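You operate a simulated robot arm through the tools that you are given. There is no shell and no other tool.

The job below is to be done with a simulated robot arm. You get a single attempt, and the scene is never put back.

JOB
Bleed the grey tyre to 0, seat its bead, then pump it to 15 PSI.
Fine: purple peg for the bead, back in its well; 40 PSI is the ceiling; the blue coupling ends on its pin.
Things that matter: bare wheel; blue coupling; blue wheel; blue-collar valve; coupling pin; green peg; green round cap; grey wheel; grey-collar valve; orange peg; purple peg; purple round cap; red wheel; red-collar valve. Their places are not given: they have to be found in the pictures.

It is judged by the outcome, as a careful person would: the job done as asked, and still so three seconds after it is handed in. It fails if anything else is knocked over, pushed out of place, dropped, spilled or broken.

ROBOT AND FRAMES
A 6-joint arm with a two-finger gripper, fixed in place. Base frame: the origin is at the foot of the arm, x ahead of it, y to its left, z up; the work surface is at about z = 740. Readings come in mm, degrees, newtons and seconds.
Its first joint turns from -166.0 to 166.0 degrees. Payload 3.43 kg.
The TCP is the grasp point between the finger pads, 20 mm short of the fingertips. In the tool frame z runs along the fingers and y along their closing line. Largest opening 190 mm; the body of the gripper starts 248 mm behind the TCP.
Orientation is told as [roll, pitch, yaw] about the base's x, y, z axes, in that order, counted from this pose: with the fingers straight down and closing along the base's y, the tool's x points along the base's -x, its y along +y and its z along -z.

CONTROLS
- The arm moves only by the tool play_rows. Its argument "deltas" is a list of rows, each an object (a shift or turn left out is 0, a gripper value left out holds the last) with "xyz": the shift along the base's x, y, z in mm, a list of three; "rotation": the turn, a rotation vector about the base's x, y, z in degrees, a list of three; "hand": the gripper command, from -1 (shut) to 1 (fully open), values between in proportion. In form: [{"xyz": [tx, ty, tz], "rotation": [ax, ay, az], "hand": hand}, ...]. A call has 1 to 20 rows; each row shifts and turns the commanded pose from where the row before left it. Rows are played at 5 a second. More than 50 mm and 8.6 degrees between two rows, or a gripper value outside its range, and nothing of the call is played. A pose out of reach is approached as far as the arm can. The call stops where the force on the tool passes 90 N (or 10 N more than at its start, if that is more) or the arm is blocked; 0.2 s more then pass. Each finger travels about 153 mm/s and halts on what it meets, pressing with about 22 N; the grip force reading is that of the motor and also rises with nothing between the fingers. The clock runs only during rows and for 0.2 s after the last one: add rows that do not move to give the fingers time. The reply holds the time, the measured pose of the TCP, the force on the tool along the base axes, the opening and the grip force, in the units named above and with some noise, with the torque about the TCP (base axes, N m) and any sound that the robot's microphone picked up.
- Cameras (640 x 400 px; columns grow to the right, rows downward): "scene" is fixed at [219.4, -648.5, 1644.7]; the picture's right is [0.51, -0.86, 0.00], its down [-0.67, -0.39, -0.63] and it looks along [0.55, 0.32, -0.77] (base axes); focal length 262 px, centre (320, 200). "wrist" rides on the gripper at [70, -8, -288] in the tool frame; the picture's right is [0.12, 0.99, 0.00], its down [-0.96, 0.11, -0.25] and it looks along [-0.24, 0.03, 0.97] (tool axes); focal length 261 px, centre (320, 200).
- camera(camera): a new picture of that camera. No time passes.
- lift_body(by): slides the trunk up (or, below 0, down) by that many mm; the arm rides with it, the base frame stays. It gives what a move gives, with no picture.
- point_at(camera, pixels): for up to 12 pixels [column, row] of the newest picture of that camera ("zoom" is the newest enlarged one), the place [x, y, z] in the base frame of the surface seen there, good to about 2 mm. No time passes.
- zoom(camera, box): a new picture of the part [left, top, right, bottom] of that camera's present view, enlarged. No time passes.
- job_done(): hands the job in; it is judged then, once.

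Leave the gripper open and the arm clear of the work at the hand-in unless told otherwise.

The tools are called after ">>>" by a JSON object that holds its "name" and its "arguments". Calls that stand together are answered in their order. play_rows: Moves the arm, as the interface text tells. Its arguments: {"type":"object","properties":{"deltas":{"type":"array","items":{"type":"object","properties":{"xyz":{"type":"array","items":{"type":"number"}},"rotation":{"type":"array","items":{"type":"number"}},"hand":{"type":"number"}}}}},"required":["deltas"]} The other tools are called the same way: lift_body (by) slides the trunk up or down; camera (camera) takes a picture; point_at (camera, pixels) gives the place of the surface under pixels of a picture; zoom (camera, box) takes an enlarged picture of a part of a camera's view; job_done () hands the job in.

At the start:

```text
clock: 0.0
tcp_pos: [723.7, -144.5, 1303.2]
ee_rot: [0.0, -0.1, 0.1]
contact_force: [0.1, -0.6, 0.7]
moment: [0.0, 0.01, 0.0]
finger_gap: 189.7
grasp_force: 0.1
trunk travel left (down, up): [-350.0, 90.0]
```

scene: 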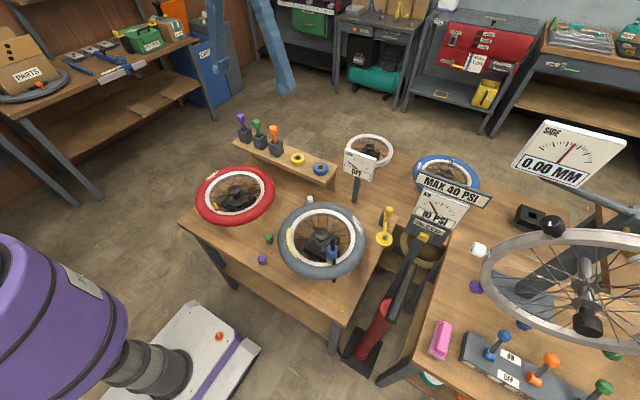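
wrist: 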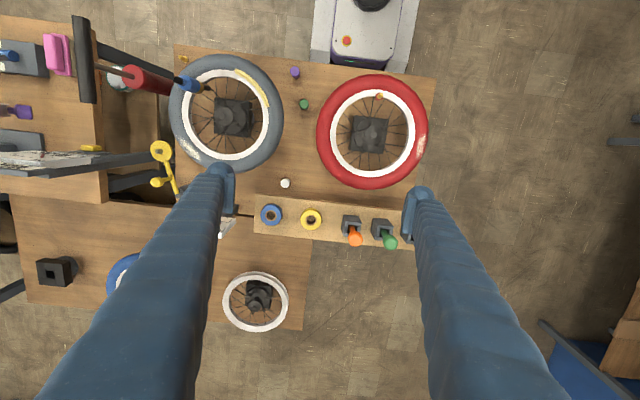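

I see the grey tyre near (320,240) in the scene picture, pegs near (255,135), and the pump at right. I'll zoom in on these to understand the mechanisms.

>>> {"name": "zoom", "arguments": {"camera": "scene", "box": [240, 180, 400, 300]}}

>>> {"name": "zoom", "arguments": {"camera": "scene", "box": [340, 140, 520, 260]}}

>>> {"name": "zoom", "arguments": {"camera": "scene", "box": [220, 100, 400, 220]}}

>>> {"name": "zoom", "arguments": {"camera": "wrist", "box": [60, 20, 300, 200]}}

>>> {"name": "zoom", "arguments": {"camera": "wrist", "box": [240, 40, 440, 260]}}

>>> {"name": "zoom", "arguments": {"camera": "scene", "box": [320, 200, 480, 390]}}

```text
3.33 times, centred on (320, 240) of scene
```

zoom: 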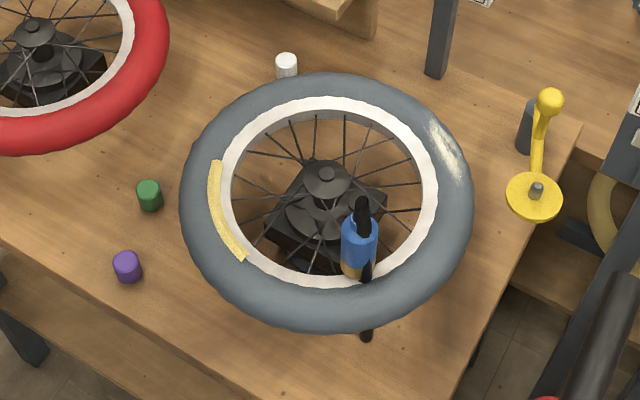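

```text
3.33 times, centred on (430, 200) of scene
```

zoom: 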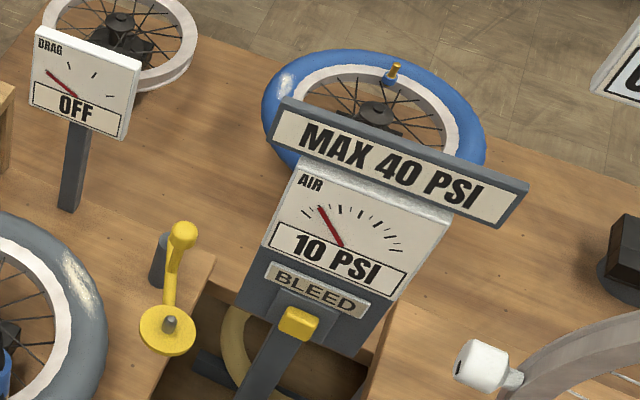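

```text
3.33 times, centred on (310, 160) of scene
```

zoom: 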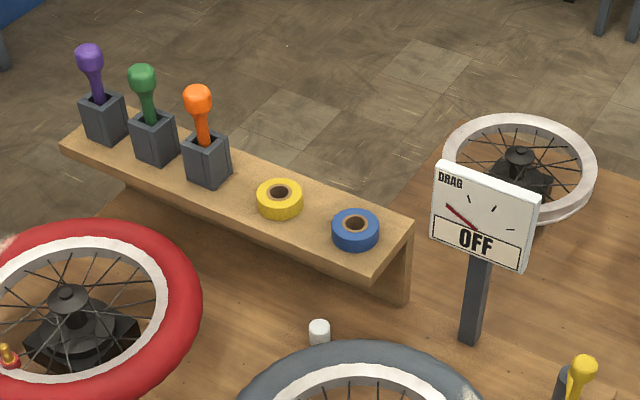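

```text
2.22 times, centred on (180, 110) of wrist
```

zoom: 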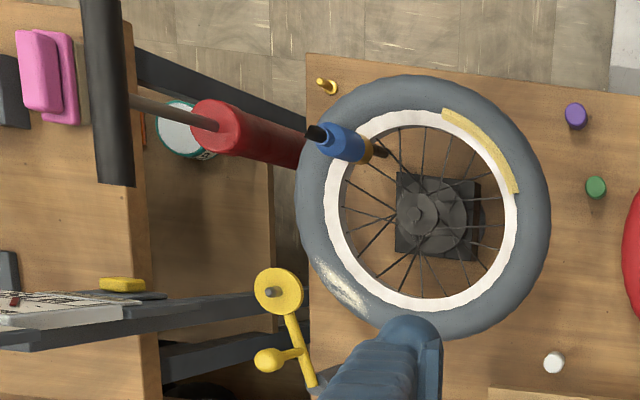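

```text
1.82 times, centred on (340, 150) of wrist
```

zoom: 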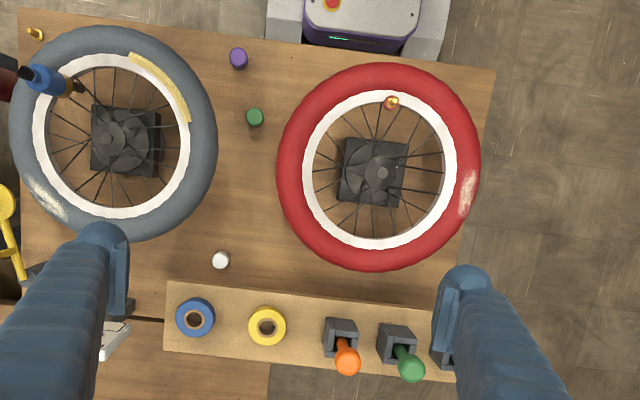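

```text
2.11 times, centred on (400, 295) of scene
```

zoom: 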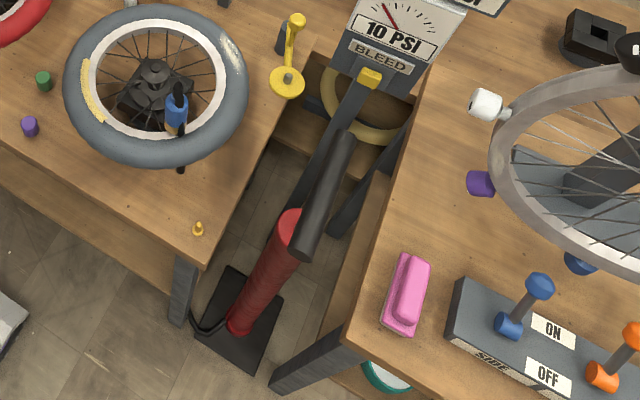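

The blue coupling sits on the grey valve; the gauge reads 10 PSI with a yellow BLEED button under it, a red pump with a black handle, and a small yellow pin on the table corner. I'll measure places.

>>> {"name": "zoom", "arguments": {"camera": "scene", "box": [240, 180, 400, 300]}}

>>> {"name": "point_at", "arguments": {"camera": "zoom", "pixels": [[326, 180], [362, 210], [358, 240], [366, 275], [218, 165], [218, 205], [240, 255], [149, 190], [127, 260], [330, 105], [360, 320], [445, 140]]}}

>>> {"name": "zoom", "arguments": {"camera": "scene", "box": [340, 140, 520, 260]}}

>>> {"name": "point_at", "arguments": {"camera": "zoom", "pixels": [[298, 322], [290, 312], [310, 328], [285, 140], [510, 210], [315, 180], [430, 220], [260, 300], [385, 335], [180, 235], [168, 330], [340, 330]]}}

>>> {"name": "zoom", "arguments": {"camera": "scene", "box": [320, 200, 480, 390]}}

>>> {"name": "point_at", "arguments": {"camera": "zoom", "pixels": [[198, 222], [198, 234], [340, 140], [325, 195], [305, 240], [288, 225], [265, 285], [240, 330], [220, 330], [290, 80], [325, 130], [385, 270]]}}

>>> {"name": "zoom", "arguments": {"camera": "scene", "box": [220, 100, 400, 220]}}

>>> {"name": "point_at", "arguments": {"camera": "zoom", "pixels": [[89, 52], [96, 85], [105, 120], [82, 100], [127, 105], [105, 98], [142, 75], [152, 120], [130, 175], [65, 150], [485, 220], [475, 300]]}}

```text
3.33 times, centred on (320, 240) of scene
```

zoom: 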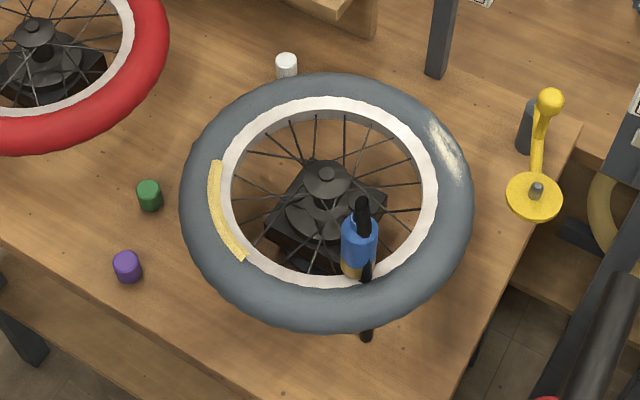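

```text
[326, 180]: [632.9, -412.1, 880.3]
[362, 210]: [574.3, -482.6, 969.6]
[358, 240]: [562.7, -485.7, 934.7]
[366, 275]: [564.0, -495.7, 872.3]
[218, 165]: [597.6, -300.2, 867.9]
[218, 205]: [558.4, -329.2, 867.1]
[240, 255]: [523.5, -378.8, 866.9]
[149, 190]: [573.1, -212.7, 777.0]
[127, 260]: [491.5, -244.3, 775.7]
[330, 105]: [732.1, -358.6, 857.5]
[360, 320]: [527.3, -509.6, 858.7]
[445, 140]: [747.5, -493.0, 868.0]
```

```text
3.33 times, centred on (430, 200) of scene
```

zoom: 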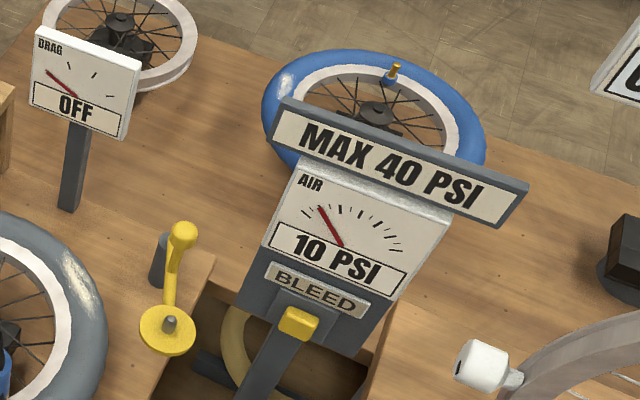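

```text
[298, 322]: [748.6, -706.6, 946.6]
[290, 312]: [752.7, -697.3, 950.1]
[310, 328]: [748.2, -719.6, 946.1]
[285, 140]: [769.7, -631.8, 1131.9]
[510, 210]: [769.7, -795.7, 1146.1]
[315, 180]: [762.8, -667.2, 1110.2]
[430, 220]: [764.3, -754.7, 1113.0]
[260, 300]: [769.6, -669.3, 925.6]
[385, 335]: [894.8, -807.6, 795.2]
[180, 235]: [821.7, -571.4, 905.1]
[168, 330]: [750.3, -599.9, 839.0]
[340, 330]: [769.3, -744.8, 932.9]
```

```text
2.11 times, centred on (400, 295) of scene
```

zoom: 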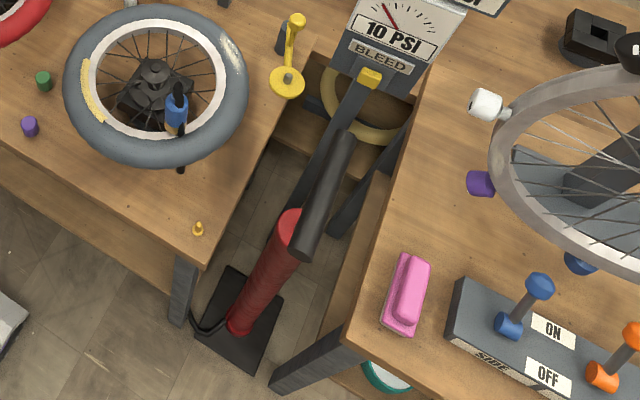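

```text
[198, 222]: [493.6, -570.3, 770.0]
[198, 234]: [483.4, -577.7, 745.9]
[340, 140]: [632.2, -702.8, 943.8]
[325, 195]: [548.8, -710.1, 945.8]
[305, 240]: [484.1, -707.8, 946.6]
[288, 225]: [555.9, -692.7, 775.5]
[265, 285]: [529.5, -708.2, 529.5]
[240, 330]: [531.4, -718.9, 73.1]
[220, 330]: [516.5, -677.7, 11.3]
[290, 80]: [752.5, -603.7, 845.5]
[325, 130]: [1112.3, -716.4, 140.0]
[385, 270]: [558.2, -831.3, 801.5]
```

```text
3.33 times, centred on (310, 160) of scene
```

zoom: 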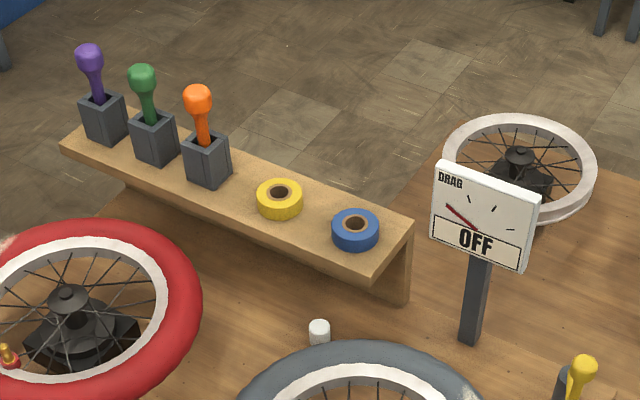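

```text
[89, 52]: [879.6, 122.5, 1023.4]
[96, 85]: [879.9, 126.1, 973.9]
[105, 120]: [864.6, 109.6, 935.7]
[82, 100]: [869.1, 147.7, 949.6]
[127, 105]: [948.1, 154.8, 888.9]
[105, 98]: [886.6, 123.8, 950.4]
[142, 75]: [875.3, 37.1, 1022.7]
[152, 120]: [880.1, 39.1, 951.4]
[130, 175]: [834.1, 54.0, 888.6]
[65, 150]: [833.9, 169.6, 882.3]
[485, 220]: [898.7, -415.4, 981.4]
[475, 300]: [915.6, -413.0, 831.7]
```

Next I'll move high above the grey wheel to look closer at the coupling, bleed button and pump with the wrist camera.

>>> {"name": "play_rows", "arguments": {"deltas": [{"xyz": [-30, -45, 0]}, {"xyz": [-30, -45, 0]}, {"xyz": [-30, -45, 0]}, {"xyz": [-20, -45, 0]}, {"xyz": [0, -45, 0]}, {"xyz": [0, -45, 0]}, {"xyz": [0, -45, 0]}, {}]}}

>>> {"name": "camera", "arguments": {"camera": "wrist"}}

>>> {"name": "camera", "arguments": {"camera": "scene"}}

```text
refused: row 1 steps farther than a row can; nothing moved
```

```text
taken
```

wrist: 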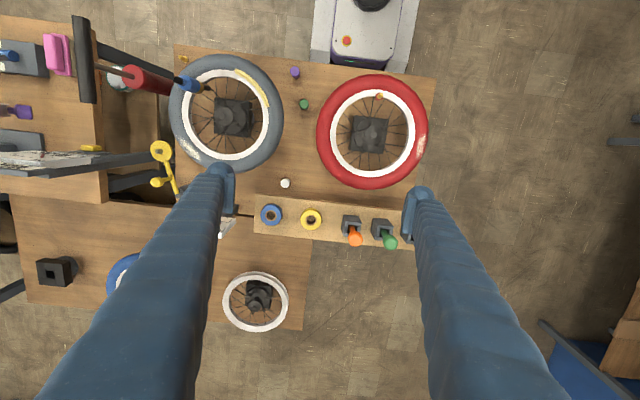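

```text
taken
```

scene: 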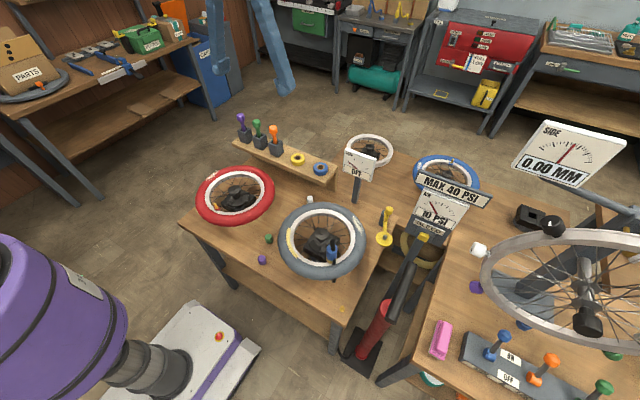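

The step norm exceeded 50 mm; I'll use smaller steps for the same move.

>>> {"name": "play_rows", "arguments": {"deltas": [{"xyz": [-20, -40, 0]}, {"xyz": [-20, -40, 0]}, {"xyz": [-20, -40, 0]}, {"xyz": [-20, -40, 0]}, {"xyz": [-20, -40, 0]}, {"xyz": [-20, -40, 0]}, {"xyz": [0, -40, 0]}, {"xyz": [0, -40, 0]}, {"xyz": [0, -40, 0]}, {}]}}

>>> {"name": "camera", "arguments": {"camera": "wrist"}}

>>> {"name": "camera", "arguments": {"camera": "scene"}}

```text
clock: 2.2
tcp_pos: [602.1, -505.6, 1305.9]
ee_rot: [0.1, 0.0, 0.1]
contact_force: [-0.2, 0.2, -0.1]
moment: [-0.01, -0.04, -0.01]
finger_gap: 189.8
grasp_force: 0.0
trunk travel left (down, up): [-350.0, 90.0]
```

```text
taken
```

wrist: 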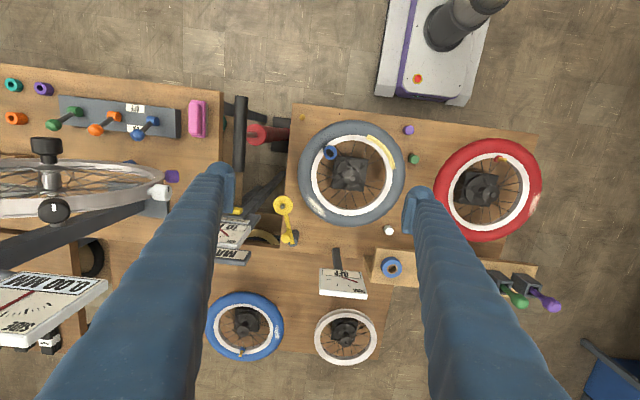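

```text
taken
```

scene: 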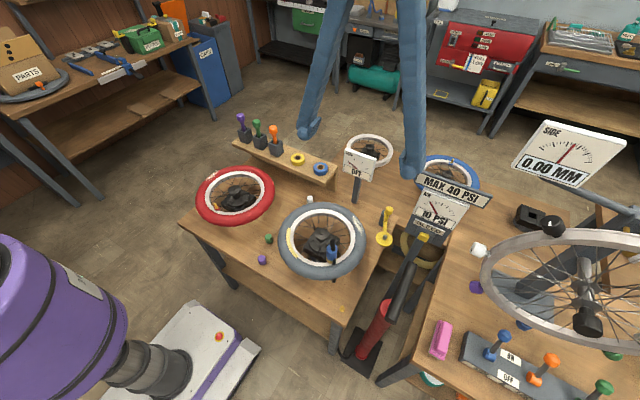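

>>> {"name": "zoom", "arguments": {"camera": "wrist", "box": [200, 80, 440, 240]}}

>>> {"name": "zoom", "arguments": {"camera": "wrist", "box": [200, 80, 300, 160]}}

>>> {"name": "zoom", "arguments": {"camera": "wrist", "box": [200, 180, 320, 280]}}

>>> {"name": "zoom", "arguments": {"camera": "wrist", "box": [295, 115, 415, 215]}}

>>> {"name": "zoom", "arguments": {"camera": "scene", "box": [400, 190, 470, 250]}}

>>> {"name": "zoom", "arguments": {"camera": "scene", "box": [300, 225, 380, 295]}}

```text
2.50 times, centred on (320, 160) of wrist
```

zoom: 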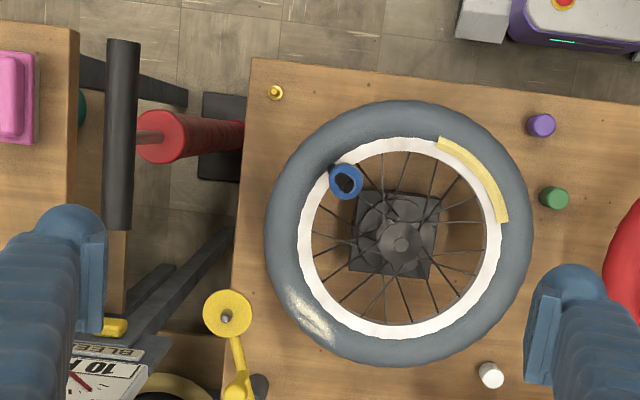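

```text
5.00 times, centred on (250, 120) of wrist
```

zoom: 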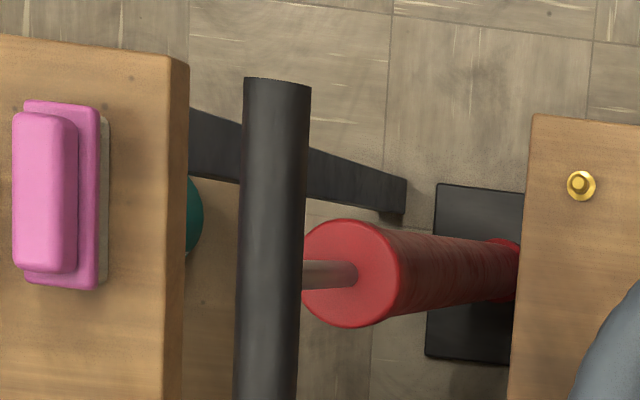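

```text
4.00 times, centred on (260, 230) of wrist
```

zoom: 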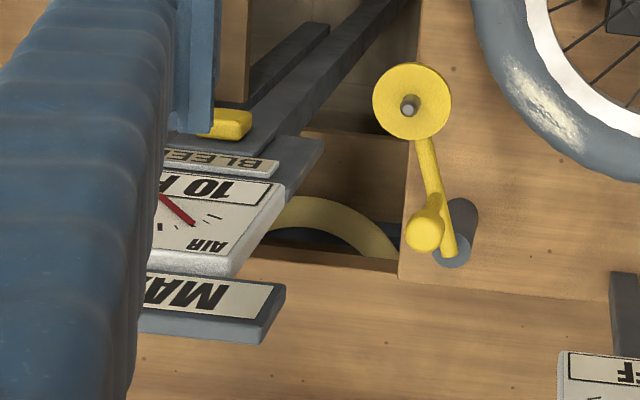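

```text
4.00 times, centred on (355, 165) of wrist
```

zoom: 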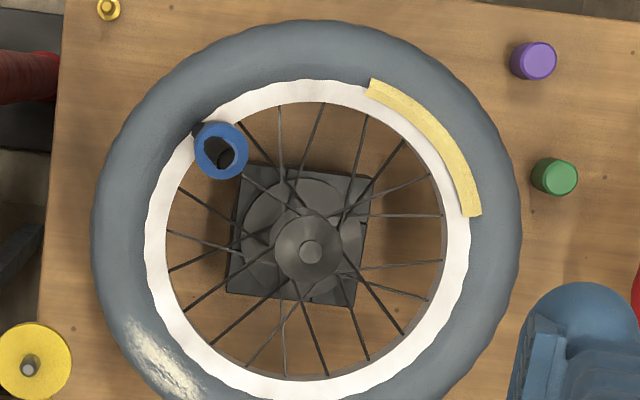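

```text
6.67 times, centred on (435, 220) of scene
```

zoom: 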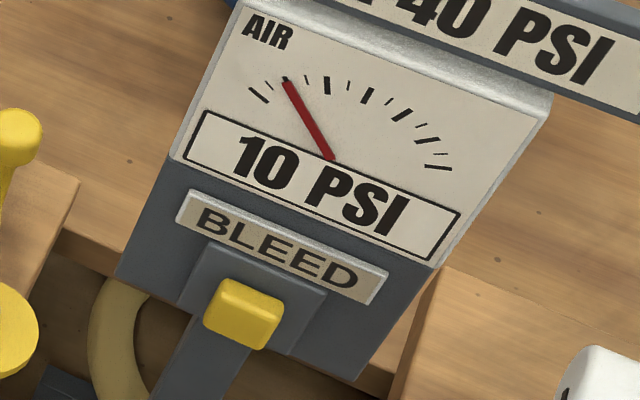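

```text
5.71 times, centred on (340, 260) of scene
```

zoom: 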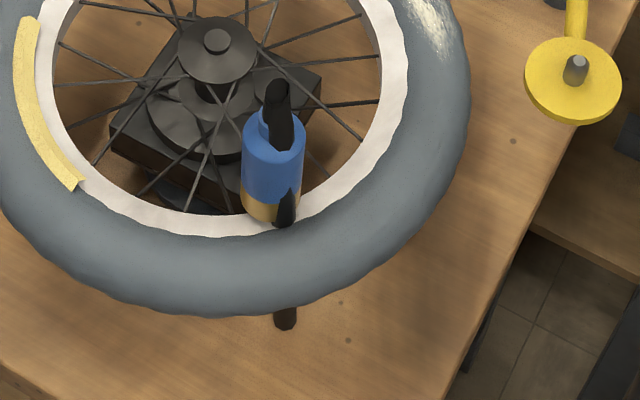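

The yellow BLEED button faces -x at about (748,-707,947). I'll shut the fingers, tilt the tool 30° to point forward, and move to above and in front of the button, still high.

>>> {"name": "play_rows", "arguments": {"deltas": [{"xyz": [0, -40, 0], "rotation": [0, -7.5, 0], "hand": -1}, {"xyz": [0, -40, 0], "rotation": [0, -7.5, 0]}, {"xyz": [0, -40, 0], "rotation": [0, -7.5, 0]}, {"xyz": [0, -40, 0], "rotation": [0, -7.5, 0]}, {"xyz": [20, -41, 0]}, {"xyz": [40, 0, 0]}, {"xyz": [33, 0, -30]}, {"xyz": [0, 0, -40]}, {}]}}

>>> {"name": "camera", "arguments": {"camera": "wrist"}}

>>> {"name": "camera", "arguments": {"camera": "scene"}}

```text
clock: 4.2
tcp_pos: [698.7, -706.9, 1231.5]
ee_rot: [-0.1, -30.0, 0.0]
contact_force: [0.4, 0.0, 0.6]
moment: [-0.08, 0.09, -0.04]
finger_gap: 0.2
grasp_force: 22.1
trunk travel left (down, up): [-350.0, 90.0]
```

```text
taken
```

wrist: 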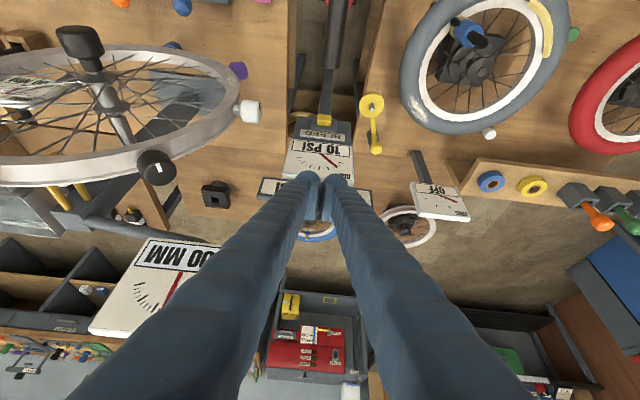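

```text
taken
```

scene: 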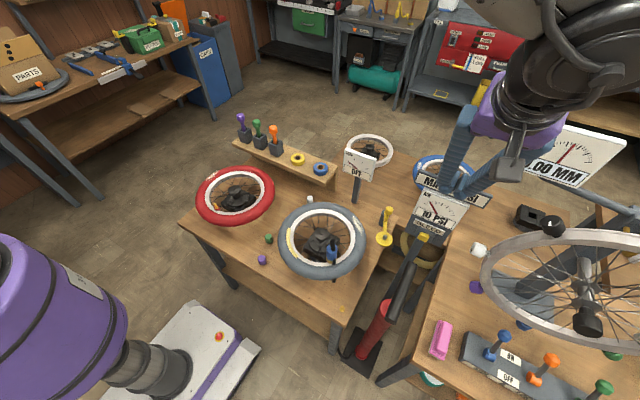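

I see the button at wrist (324,119). I'll measure it and the handle from this view.

>>> {"name": "zoom", "arguments": {"camera": "wrist", "box": [270, 0, 390, 180]}}

>>> {"name": "point_at", "arguments": {"camera": "wrist", "pixels": [[319, 117], [324, 117], [329, 117], [324, 122], [324, 130], [310, 130], [329, 70], [326, 95], [337, 20], [240, 110], [237, 70], [372, 105]]}}

```text
2.22 times, centred on (330, 90) of wrist
```

zoom: 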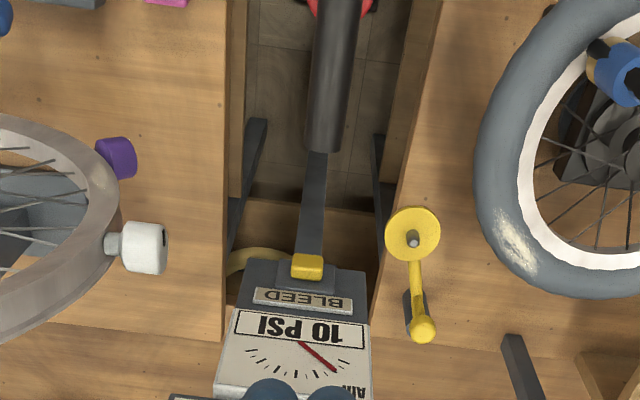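

```text
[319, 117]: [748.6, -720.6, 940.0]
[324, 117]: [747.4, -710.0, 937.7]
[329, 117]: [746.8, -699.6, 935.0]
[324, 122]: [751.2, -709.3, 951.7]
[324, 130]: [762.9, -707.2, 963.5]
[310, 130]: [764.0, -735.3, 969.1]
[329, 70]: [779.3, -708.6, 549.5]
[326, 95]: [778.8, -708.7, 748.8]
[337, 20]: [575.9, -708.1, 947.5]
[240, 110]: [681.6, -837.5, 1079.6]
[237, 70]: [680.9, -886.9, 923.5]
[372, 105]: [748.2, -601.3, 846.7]
```

Button face centre is about (748,-708,942). I descend in front of it to TCP z≈950, leaving about 20 mm gap.

>>> {"name": "play_rows", "arguments": {"deltas": [{"xyz": [-2, 0, -40]}, {"xyz": [0, 0, -40]}, {"xyz": [0, 0, -40]}, {"xyz": [0, 0, -40]}, {"xyz": [0, 0, -40]}, {"xyz": [0, 0, -40]}, {"xyz": [0, 0, -41]}, {}]}}

>>> {"name": "zoom", "arguments": {"camera": "scene", "box": [350, 150, 510, 270]}}

>>> {"name": "camera", "arguments": {"camera": "wrist"}}

```text
clock: 6.0
tcp_pos: [693.2, -707.9, 950.5]
ee_rot: [0.0, -30.0, 0.1]
contact_force: [-0.4, -0.1, 0.4]
moment: [0.05, -0.01, 0.0]
finger_gap: 0.0
grasp_force: 22.5
trunk travel left (down, up): [-350.0, 90.0]
```

```text
3.33 times, centred on (430, 210) of scene
```

zoom: 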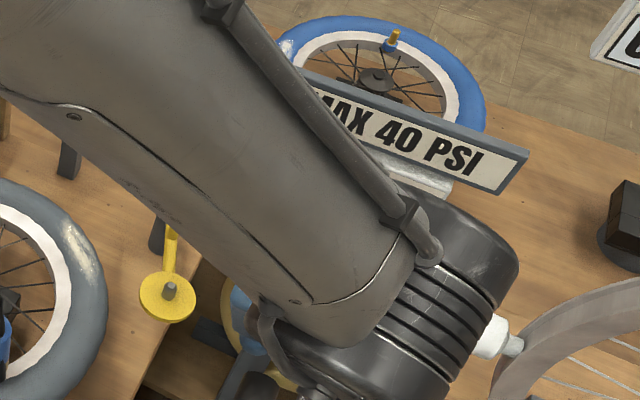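

```text
taken
```

wrist: 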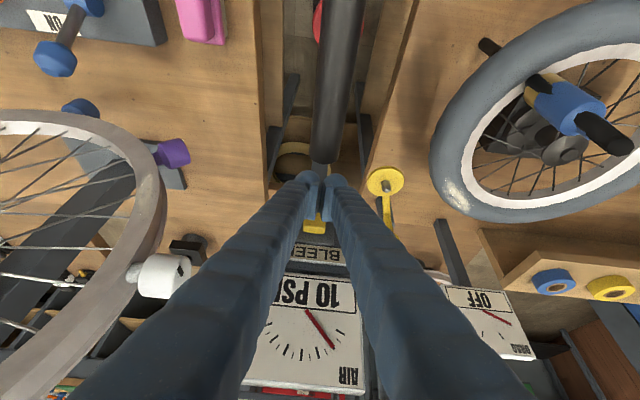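

Gauge is visible in the wrist view (10 PSI). Now push forward slowly into the button.

>>> {"name": "play_rows", "arguments": {"deltas": [{"xyz": [10, 0, 0]}, {"xyz": [8, 0, 0]}, {"xyz": [5, 0, 0]}, {"xyz": [4, 0, 0]}, {"xyz": [3, 0, 0]}, {}]}}

>>> {"name": "camera", "arguments": {"camera": "wrist"}}

```text
clock: 7.4
tcp_pos: [723.8, -705.0, 952.2]
ee_rot: [0.0, -30.0, 0.1]
contact_force: [-1.3, 0.7, -0.5]
moment: [0.0, -0.03, 0.02]
finger_gap: 0.2
grasp_force: 33.7
trunk travel left (down, up): [-350.0, 90.0]
```

```text
taken
```

wrist: 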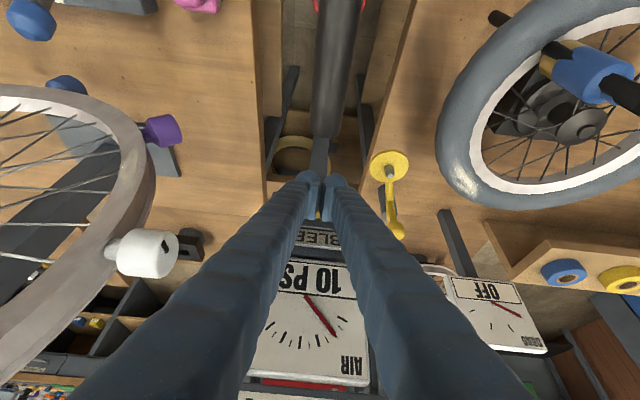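

Barely touching. I'll push a few millimetres more and hold briefly.

>>> {"name": "play_rows", "arguments": {"deltas": [{"xyz": [3, 0, 0]}, {"xyz": [3, 0, 0]}, {}]}}

>>> {"name": "camera", "arguments": {"camera": "wrist"}}

```text
clock: 8.2
tcp_pos: [730.3, -704.7, 952.1]
ee_rot: [0.0, -30.0, 0.1]
contact_force: [-5.1, 1.2, 1.0]
moment: [-0.01, -0.02, 0.02]
finger_gap: 6.0
grasp_force: 34.2
trunk travel left (down, up): [-350.0, 90.0]
heard: click
```

```text
taken
```

wrist: 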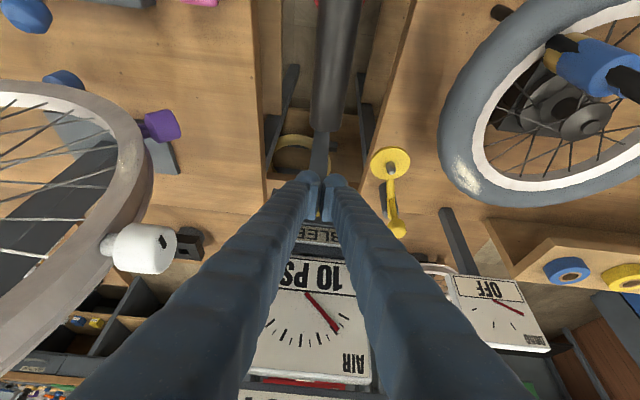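

A click was heard. Holding to see whether the pressure drops.

>>> {"name": "play_rows", "arguments": {"deltas": [{}, {}, {}, {}, {}]}}

>>> {"name": "zoom", "arguments": {"camera": "wrist", "box": [230, 160, 410, 390]}}

```text
clock: 9.4
tcp_pos: [730.2, -706.2, 951.4]
ee_rot: [0.1, -30.0, 0.1]
contact_force: [-5.6, 2.1, -0.2]
moment: [0.04, 0.03, 0.03]
finger_gap: 5.9
grasp_force: 34.9
trunk travel left (down, up): [-350.0, 90.0]
```

```text
1.74 times, centred on (320, 275) of wrist
```

zoom: 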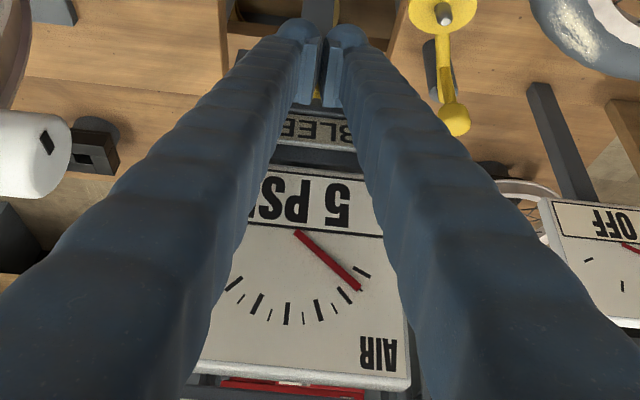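

Pressure dropped to 5 PSI. Keep holding.

>>> {"name": "play_rows", "arguments": {"deltas": [{}, {}, {}, {}, {}]}}

>>> {"name": "zoom", "arguments": {"camera": "wrist", "box": [230, 160, 410, 390]}}

```text
clock: 10.6
tcp_pos: [729.1, -705.1, 951.3]
ee_rot: [0.1, -30.0, 0.1]
contact_force: [-5.3, 0.8, 0.1]
moment: [-0.02, 0.06, 0.06]
finger_gap: 6.3
grasp_force: 34.4
trunk travel left (down, up): [-350.0, 90.0]
```

```text
1.74 times, centred on (320, 275) of wrist
```

zoom: 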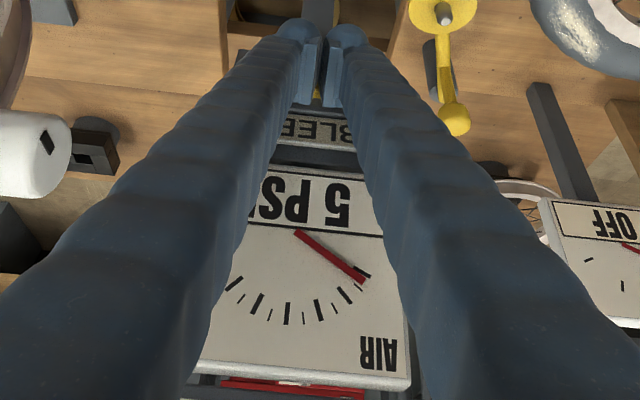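

The needle keeps falling (label rounds). Hold longer.

>>> {"name": "play_rows", "arguments": {"deltas": [{}, {}, {}, {}, {}, {}, {}, {}, {}, {}]}}

>>> {"name": "zoom", "arguments": {"camera": "wrist", "box": [230, 160, 410, 390]}}

```text
clock: 12.8
tcp_pos: [729.0, -705.9, 951.7]
ee_rot: [0.1, -30.0, 0.1]
contact_force: [-4.8, -0.1, 0.8]
moment: [0.0, 0.02, 0.02]
finger_gap: 6.1
grasp_force: 34.4
trunk travel left (down, up): [-350.0, 90.0]
```

```text
1.74 times, centred on (320, 275) of wrist
```

zoom: 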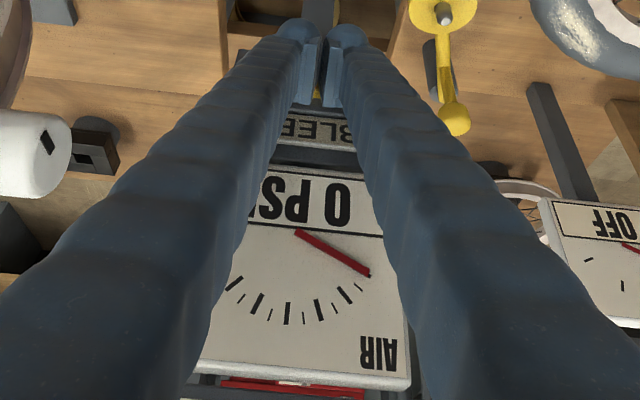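

Reads 0 PSI; hold a bit longer to be sure it is fully empty.

>>> {"name": "play_rows", "arguments": {"deltas": [{}, {}, {}, {}, {}, {}, {}, {}, {}, {}]}}

>>> {"name": "zoom", "arguments": {"camera": "wrist", "box": [230, 160, 410, 390]}}

```text
clock: 15.0
tcp_pos: [729.3, -705.3, 952.7]
ee_rot: [0.1, -30.0, 0.1]
contact_force: [-5.6, -0.7, 1.2]
moment: [0.01, -0.02, -0.02]
finger_gap: 6.1
grasp_force: 34.2
trunk travel left (down, up): [-350.0, 90.0]
```

```text
1.74 times, centred on (320, 275) of wrist
```

zoom: 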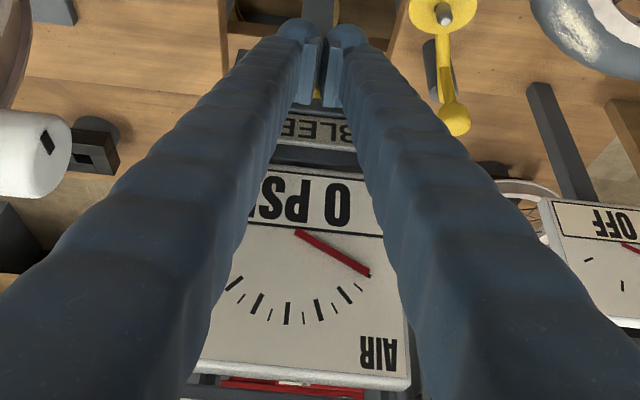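

It's steady at 0. Back away from the button and rise straight up.

>>> {"name": "play_rows", "arguments": {"deltas": [{"xyz": [-20, 0, 0]}, {"xyz": [-16, 0, 0]}, {"xyz": [0, 0, 40]}, {"xyz": [0, 0, 40]}, {"xyz": [0, 0, 40]}, {"xyz": [0, 0, 40]}, {"xyz": [0, 0, 40]}, {"xyz": [0, 0, 40]}, {"xyz": [0, 0, 45]}, {"xyz": [-20, 0, 35]}, {}]}}

>>> {"name": "camera", "arguments": {"camera": "scene"}}

```text
clock: 17.4
tcp_pos: [677.1, -704.1, 1272.1]
ee_rot: [0.0, -29.9, 0.1]
contact_force: [0.1, -0.4, -0.5]
moment: [-0.02, 0.02, -0.02]
finger_gap: 0.1
grasp_force: 34.7
trunk travel left (down, up): [-350.0, 90.0]
```

```text
taken
```

scene: 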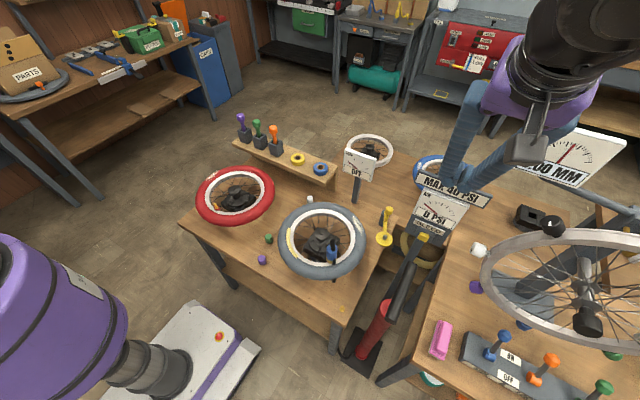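

Gauge stays at 0. Now travel high to above the pegs, restoring the vertical tool and opening partially.

>>> {"name": "play_rows", "arguments": {"deltas": [{"xyz": [0, 45, 0], "rotation": [0, 7.5, 0]}, {"xyz": [0, 45, 0], "rotation": [0, 7.5, 0]}, {"xyz": [0, 45, 0], "rotation": [0, 7.5, 0]}, {"xyz": [0, 45, 0], "rotation": [0, 7.5, 0]}, {"xyz": [0, 45, 0]}, {"xyz": [0, 45, 0]}, {"xyz": [0, 45, 0]}, {"xyz": [0, 45, 0]}, {"xyz": [0, 45, 0]}, {"xyz": [10, 45, 0]}, {"xyz": [10, 45, 0]}, {"xyz": [10, 45, 0]}, {"xyz": [10, 45, 0]}, {"xyz": [10, 45, 0]}, {"xyz": [10, 45, 0]}, {"xyz": [10, 45, 0]}, {"xyz": [10, 45, 0]}, {"xyz": [10, 45, 0], "hand": -0.3}, {}, {}]}}

>>> {"name": "camera", "arguments": {"camera": "wrist"}}

>>> {"name": "zoom", "arguments": {"camera": "scene", "box": [225, 105, 305, 165]}}

```text
clock: 21.6
tcp_pos: [763.0, 105.4, 1273.7]
ee_rot: [0.0, 0.1, 0.1]
contact_force: [0.4, -0.6, 0.2]
moment: [0.1, 0.06, 0.02]
finger_gap: 66.5
grasp_force: 0.1
trunk travel left (down, up): [-350.0, 90.0]
```

```text
taken
```

wrist: 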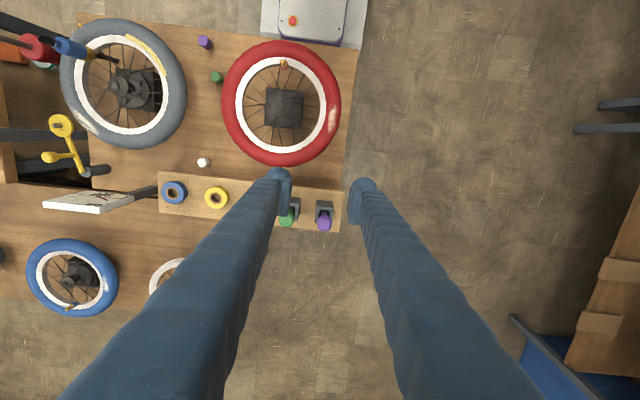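

```text
6.67 times, centred on (265, 135) of scene
```

zoom: 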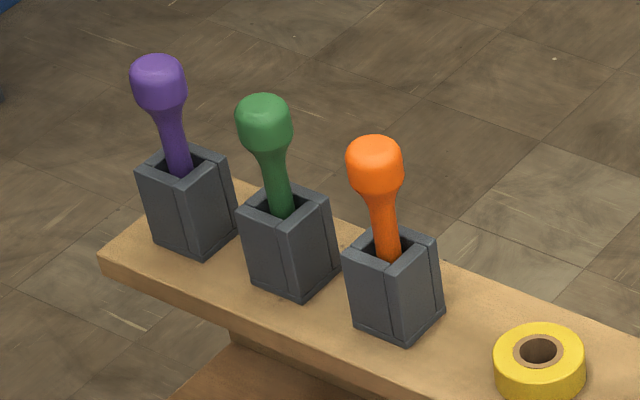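

I'll measure the purple peg head, shaft and well from this view.

>>> {"name": "point_at", "arguments": {"camera": "zoom", "pixels": [[158, 62], [158, 90], [133, 85], [186, 88], [170, 130], [178, 165], [143, 172], [182, 192], [228, 156], [182, 148], [155, 128], [187, 130]]}}

>>> {"name": "zoom", "arguments": {"camera": "wrist", "box": [270, 170, 390, 250]}}

>>> {"name": "point_at", "arguments": {"camera": "zoom", "pixels": [[290, 265], [285, 300], [270, 270], [315, 270], [295, 210], [270, 190], [320, 190], [345, 180], [90, 270], [250, 180]]}}

```text
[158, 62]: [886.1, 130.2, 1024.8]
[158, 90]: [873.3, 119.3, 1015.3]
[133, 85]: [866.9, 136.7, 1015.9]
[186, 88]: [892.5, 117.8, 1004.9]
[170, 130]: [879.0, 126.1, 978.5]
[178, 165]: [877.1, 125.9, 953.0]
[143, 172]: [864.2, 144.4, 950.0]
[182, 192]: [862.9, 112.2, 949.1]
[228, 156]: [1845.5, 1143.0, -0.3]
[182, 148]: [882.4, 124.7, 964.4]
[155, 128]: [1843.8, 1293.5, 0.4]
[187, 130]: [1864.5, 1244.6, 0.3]
```

```text
5.00 times, centred on (330, 210) of wrist
```

zoom: 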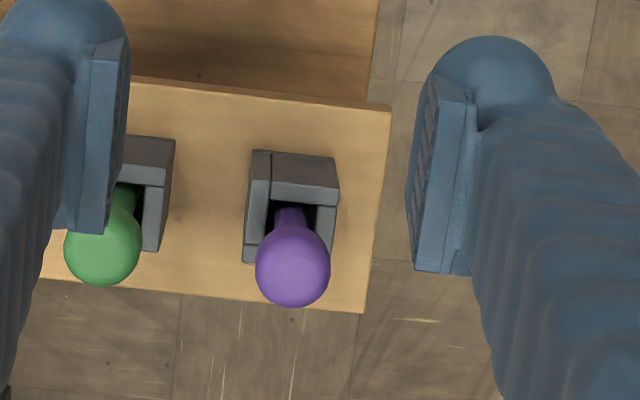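

```text
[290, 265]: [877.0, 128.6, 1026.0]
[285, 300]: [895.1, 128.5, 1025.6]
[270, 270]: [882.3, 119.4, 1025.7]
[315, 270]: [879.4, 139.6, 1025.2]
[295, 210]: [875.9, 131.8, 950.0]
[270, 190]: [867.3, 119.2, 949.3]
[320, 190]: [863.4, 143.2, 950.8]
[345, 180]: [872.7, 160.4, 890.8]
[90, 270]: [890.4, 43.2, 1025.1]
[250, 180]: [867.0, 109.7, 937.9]
```

Peg axis is about (884,127), head from z≈990 to 1026. I centre over it and descend with 66 mm opening to z≈1003.

>>> {"name": "play_rows", "arguments": {"deltas": [{"xyz": [40, 10, 0]}, {"xyz": [40, 10, 0]}, {"xyz": [41, 2, 0]}, {"xyz": [0, 0, -45]}, {"xyz": [0, 0, -45]}, {"xyz": [0, 0, -45]}, {"xyz": [0, 0, -45]}, {}]}}

>>> {"name": "camera", "arguments": {"camera": "wrist"}}

>>> {"name": "zoom", "arguments": {"camera": "scene", "box": [210, 70, 310, 170]}}

```text
clock: 23.4
tcp_pos: [884.6, 129.9, 1092.4]
ee_rot: [0.0, 0.1, 0.1]
contact_force: [0.0, 0.3, -0.3]
moment: [-0.02, -0.07, -0.02]
finger_gap: 66.5
grasp_force: 0.1
trunk travel left (down, up): [-350.0, 90.0]
```

```text
taken
```

wrist: 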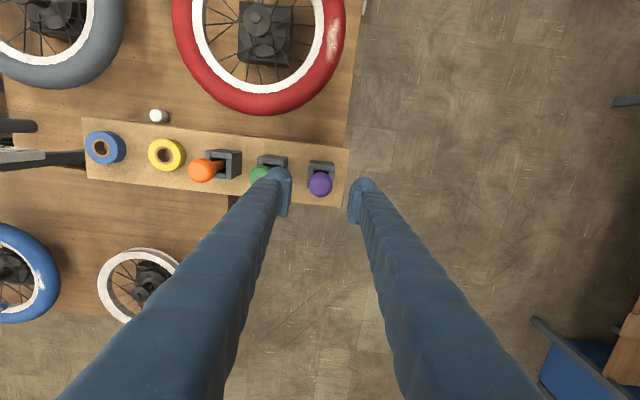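

```text
4.00 times, centred on (260, 120) of scene
```

zoom: 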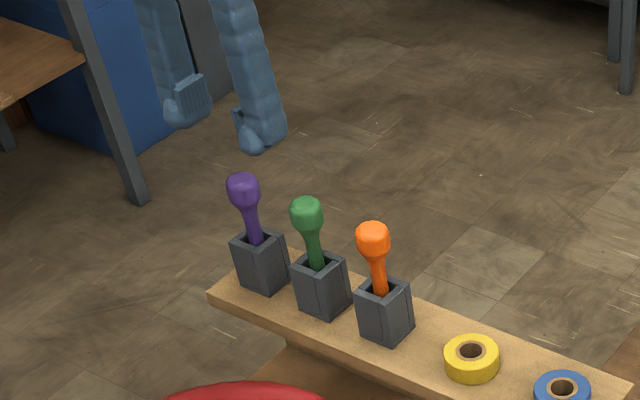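

Check the head's place again from this closer view.

>>> {"name": "zoom", "arguments": {"camera": "wrist", "box": [240, 140, 400, 240]}}

>>> {"name": "point_at", "arguments": {"camera": "zoom", "pixels": [[322, 175], [322, 150], [322, 210], [285, 180], [355, 180], [330, 125], [90, 150]]}}

```text
4.00 times, centred on (320, 190) of wrist
```

zoom: 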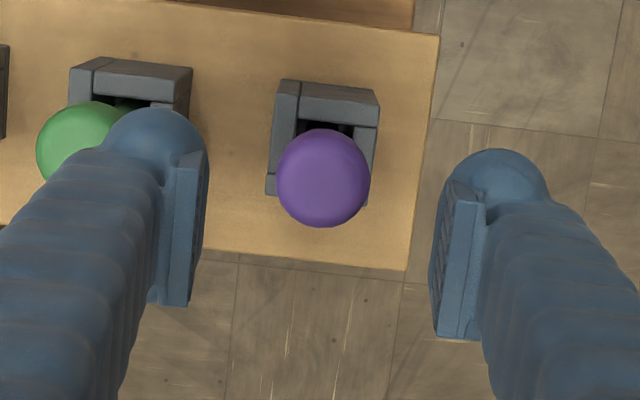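

```text
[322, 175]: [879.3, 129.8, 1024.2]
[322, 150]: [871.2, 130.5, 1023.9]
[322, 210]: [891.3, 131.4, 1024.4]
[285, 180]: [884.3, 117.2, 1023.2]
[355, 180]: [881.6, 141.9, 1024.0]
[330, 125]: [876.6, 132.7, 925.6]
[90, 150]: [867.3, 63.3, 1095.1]
```

Centred within 2 mm. Narrow slightly to spare the green peg, descend 90 mm, then close.

>>> {"name": "play_rows", "arguments": {"deltas": [{"xyz": [-2, 0, -20], "hand": -0.42}, {"xyz": [0, 0, -35]}, {"xyz": [0, 0, -33]}, {}, {"hand": -1}, {}, {}]}}

>>> {"name": "zoom", "arguments": {"camera": "scene", "box": [210, 70, 310, 170]}}

>>> {"name": "zoom", "arguments": {"camera": "wrist", "box": [240, 110, 400, 230]}}

```text
clock: 25.0
tcp_pos: [883.8, 127.6, 1004.9]
ee_rot: [0.0, 0.0, 0.1]
contact_force: [-0.1, 0.4, 2.0]
moment: [0.03, 0.06, -0.02]
finger_gap: 29.5
grasp_force: 21.9
trunk travel left (down, up): [-350.0, 90.0]
```

```text
4.00 times, centred on (260, 120) of scene
```

zoom: 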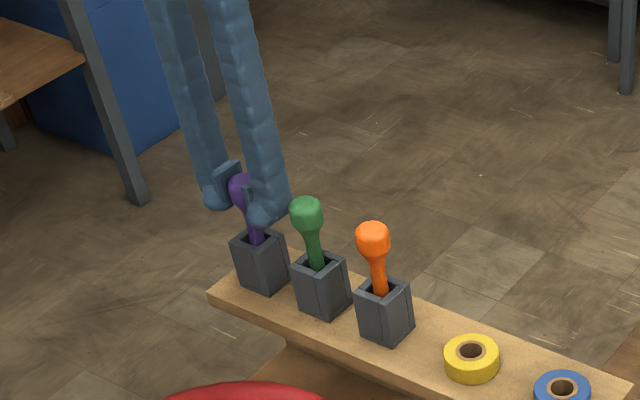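

```text
3.33 times, centred on (320, 170) of wrist
```

zoom: 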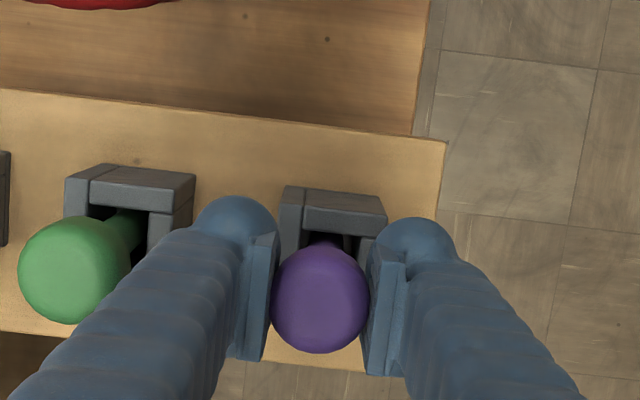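

Peg head gripped (29.5 mm). Lift straight up out of the well.

>>> {"name": "play_rows", "arguments": {"deltas": [{"xyz": [0, 0, 10]}, {"xyz": [0, 0, 20]}, {"xyz": [0, 0, 30]}, {"xyz": [0, 0, 40]}, {"xyz": [0, 0, 40]}, {"xyz": [0, 0, 40]}, {}]}}

>>> {"name": "camera", "arguments": {"camera": "scene"}}

>>> {"name": "zoom", "arguments": {"camera": "scene", "box": [200, 30, 320, 170]}}

>>> {"name": "zoom", "arguments": {"camera": "wrist", "box": [240, 110, 400, 230]}}

```text
clock: 26.6
tcp_pos: [882.7, 126.6, 1183.3]
ee_rot: [0.0, 0.2, 0.1]
contact_force: [-0.1, -0.9, -1.1]
moment: [0.0, 0.01, 0.0]
finger_gap: 29.6
grasp_force: 21.8
trunk travel left (down, up): [-350.0, 90.0]
```

```text
taken
```

scene: 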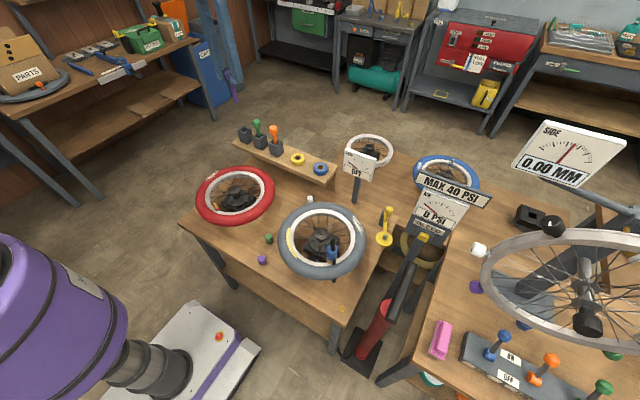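

```text
2.86 times, centred on (260, 100) of scene
```

zoom: 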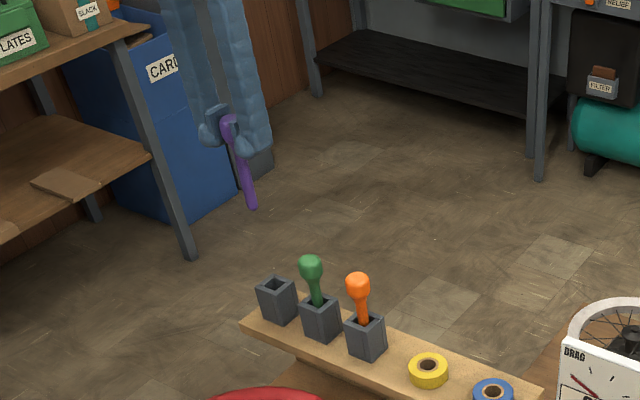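

```text
3.33 times, centred on (320, 170) of wrist
```

zoom: 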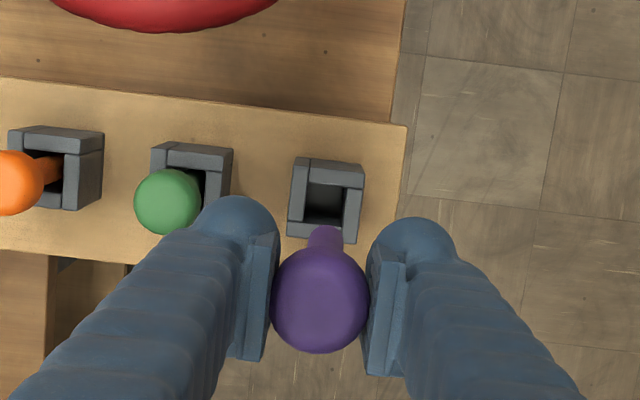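

Peg is out and held. I'll measure its tip and the empty well.

>>> {"name": "zoom", "arguments": {"camera": "scene", "box": [220, 60, 300, 150]}}

>>> {"name": "point_at", "arguments": {"camera": "zoom", "pixels": [[167, 195], [172, 225], [178, 250], [179, 257], [120, 100], [185, 318]]}}

>>> {"name": "zoom", "arguments": {"camera": "wrist", "box": [290, 140, 350, 180]}}

>>> {"name": "point_at", "arguments": {"camera": "zoom", "pixels": [[220, 100], [395, 140], [360, 320], [180, 310], [230, 260], [290, 260], [230, 180], [330, 190]]}}

```text
4.44 times, centred on (260, 105) of scene
```

zoom: 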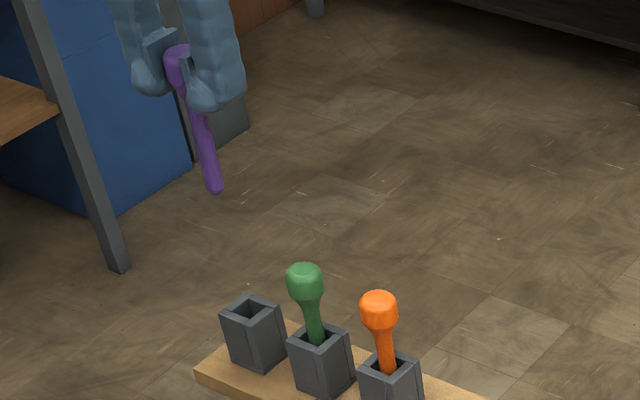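

```text
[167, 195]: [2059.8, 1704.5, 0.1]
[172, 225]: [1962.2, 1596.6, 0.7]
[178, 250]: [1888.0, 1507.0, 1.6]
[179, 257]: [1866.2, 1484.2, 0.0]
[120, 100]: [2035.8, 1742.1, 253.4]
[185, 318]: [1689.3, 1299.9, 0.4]
```

```text
10.00 times, centred on (320, 160) of wrist
```

zoom: 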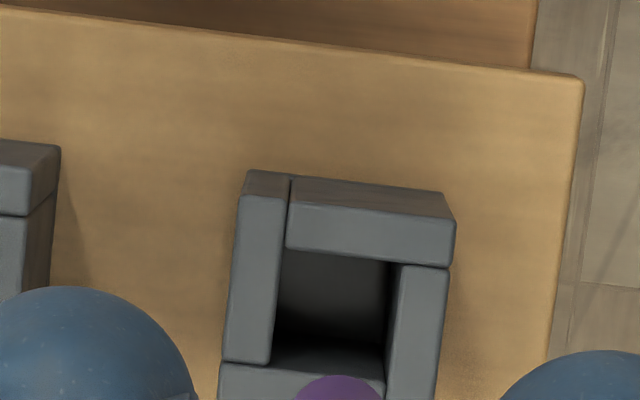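

```text
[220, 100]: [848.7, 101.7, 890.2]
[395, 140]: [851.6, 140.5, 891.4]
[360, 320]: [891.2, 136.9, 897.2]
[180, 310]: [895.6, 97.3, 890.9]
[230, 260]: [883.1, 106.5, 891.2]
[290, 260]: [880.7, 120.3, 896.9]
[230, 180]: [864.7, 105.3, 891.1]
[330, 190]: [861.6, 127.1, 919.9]
```

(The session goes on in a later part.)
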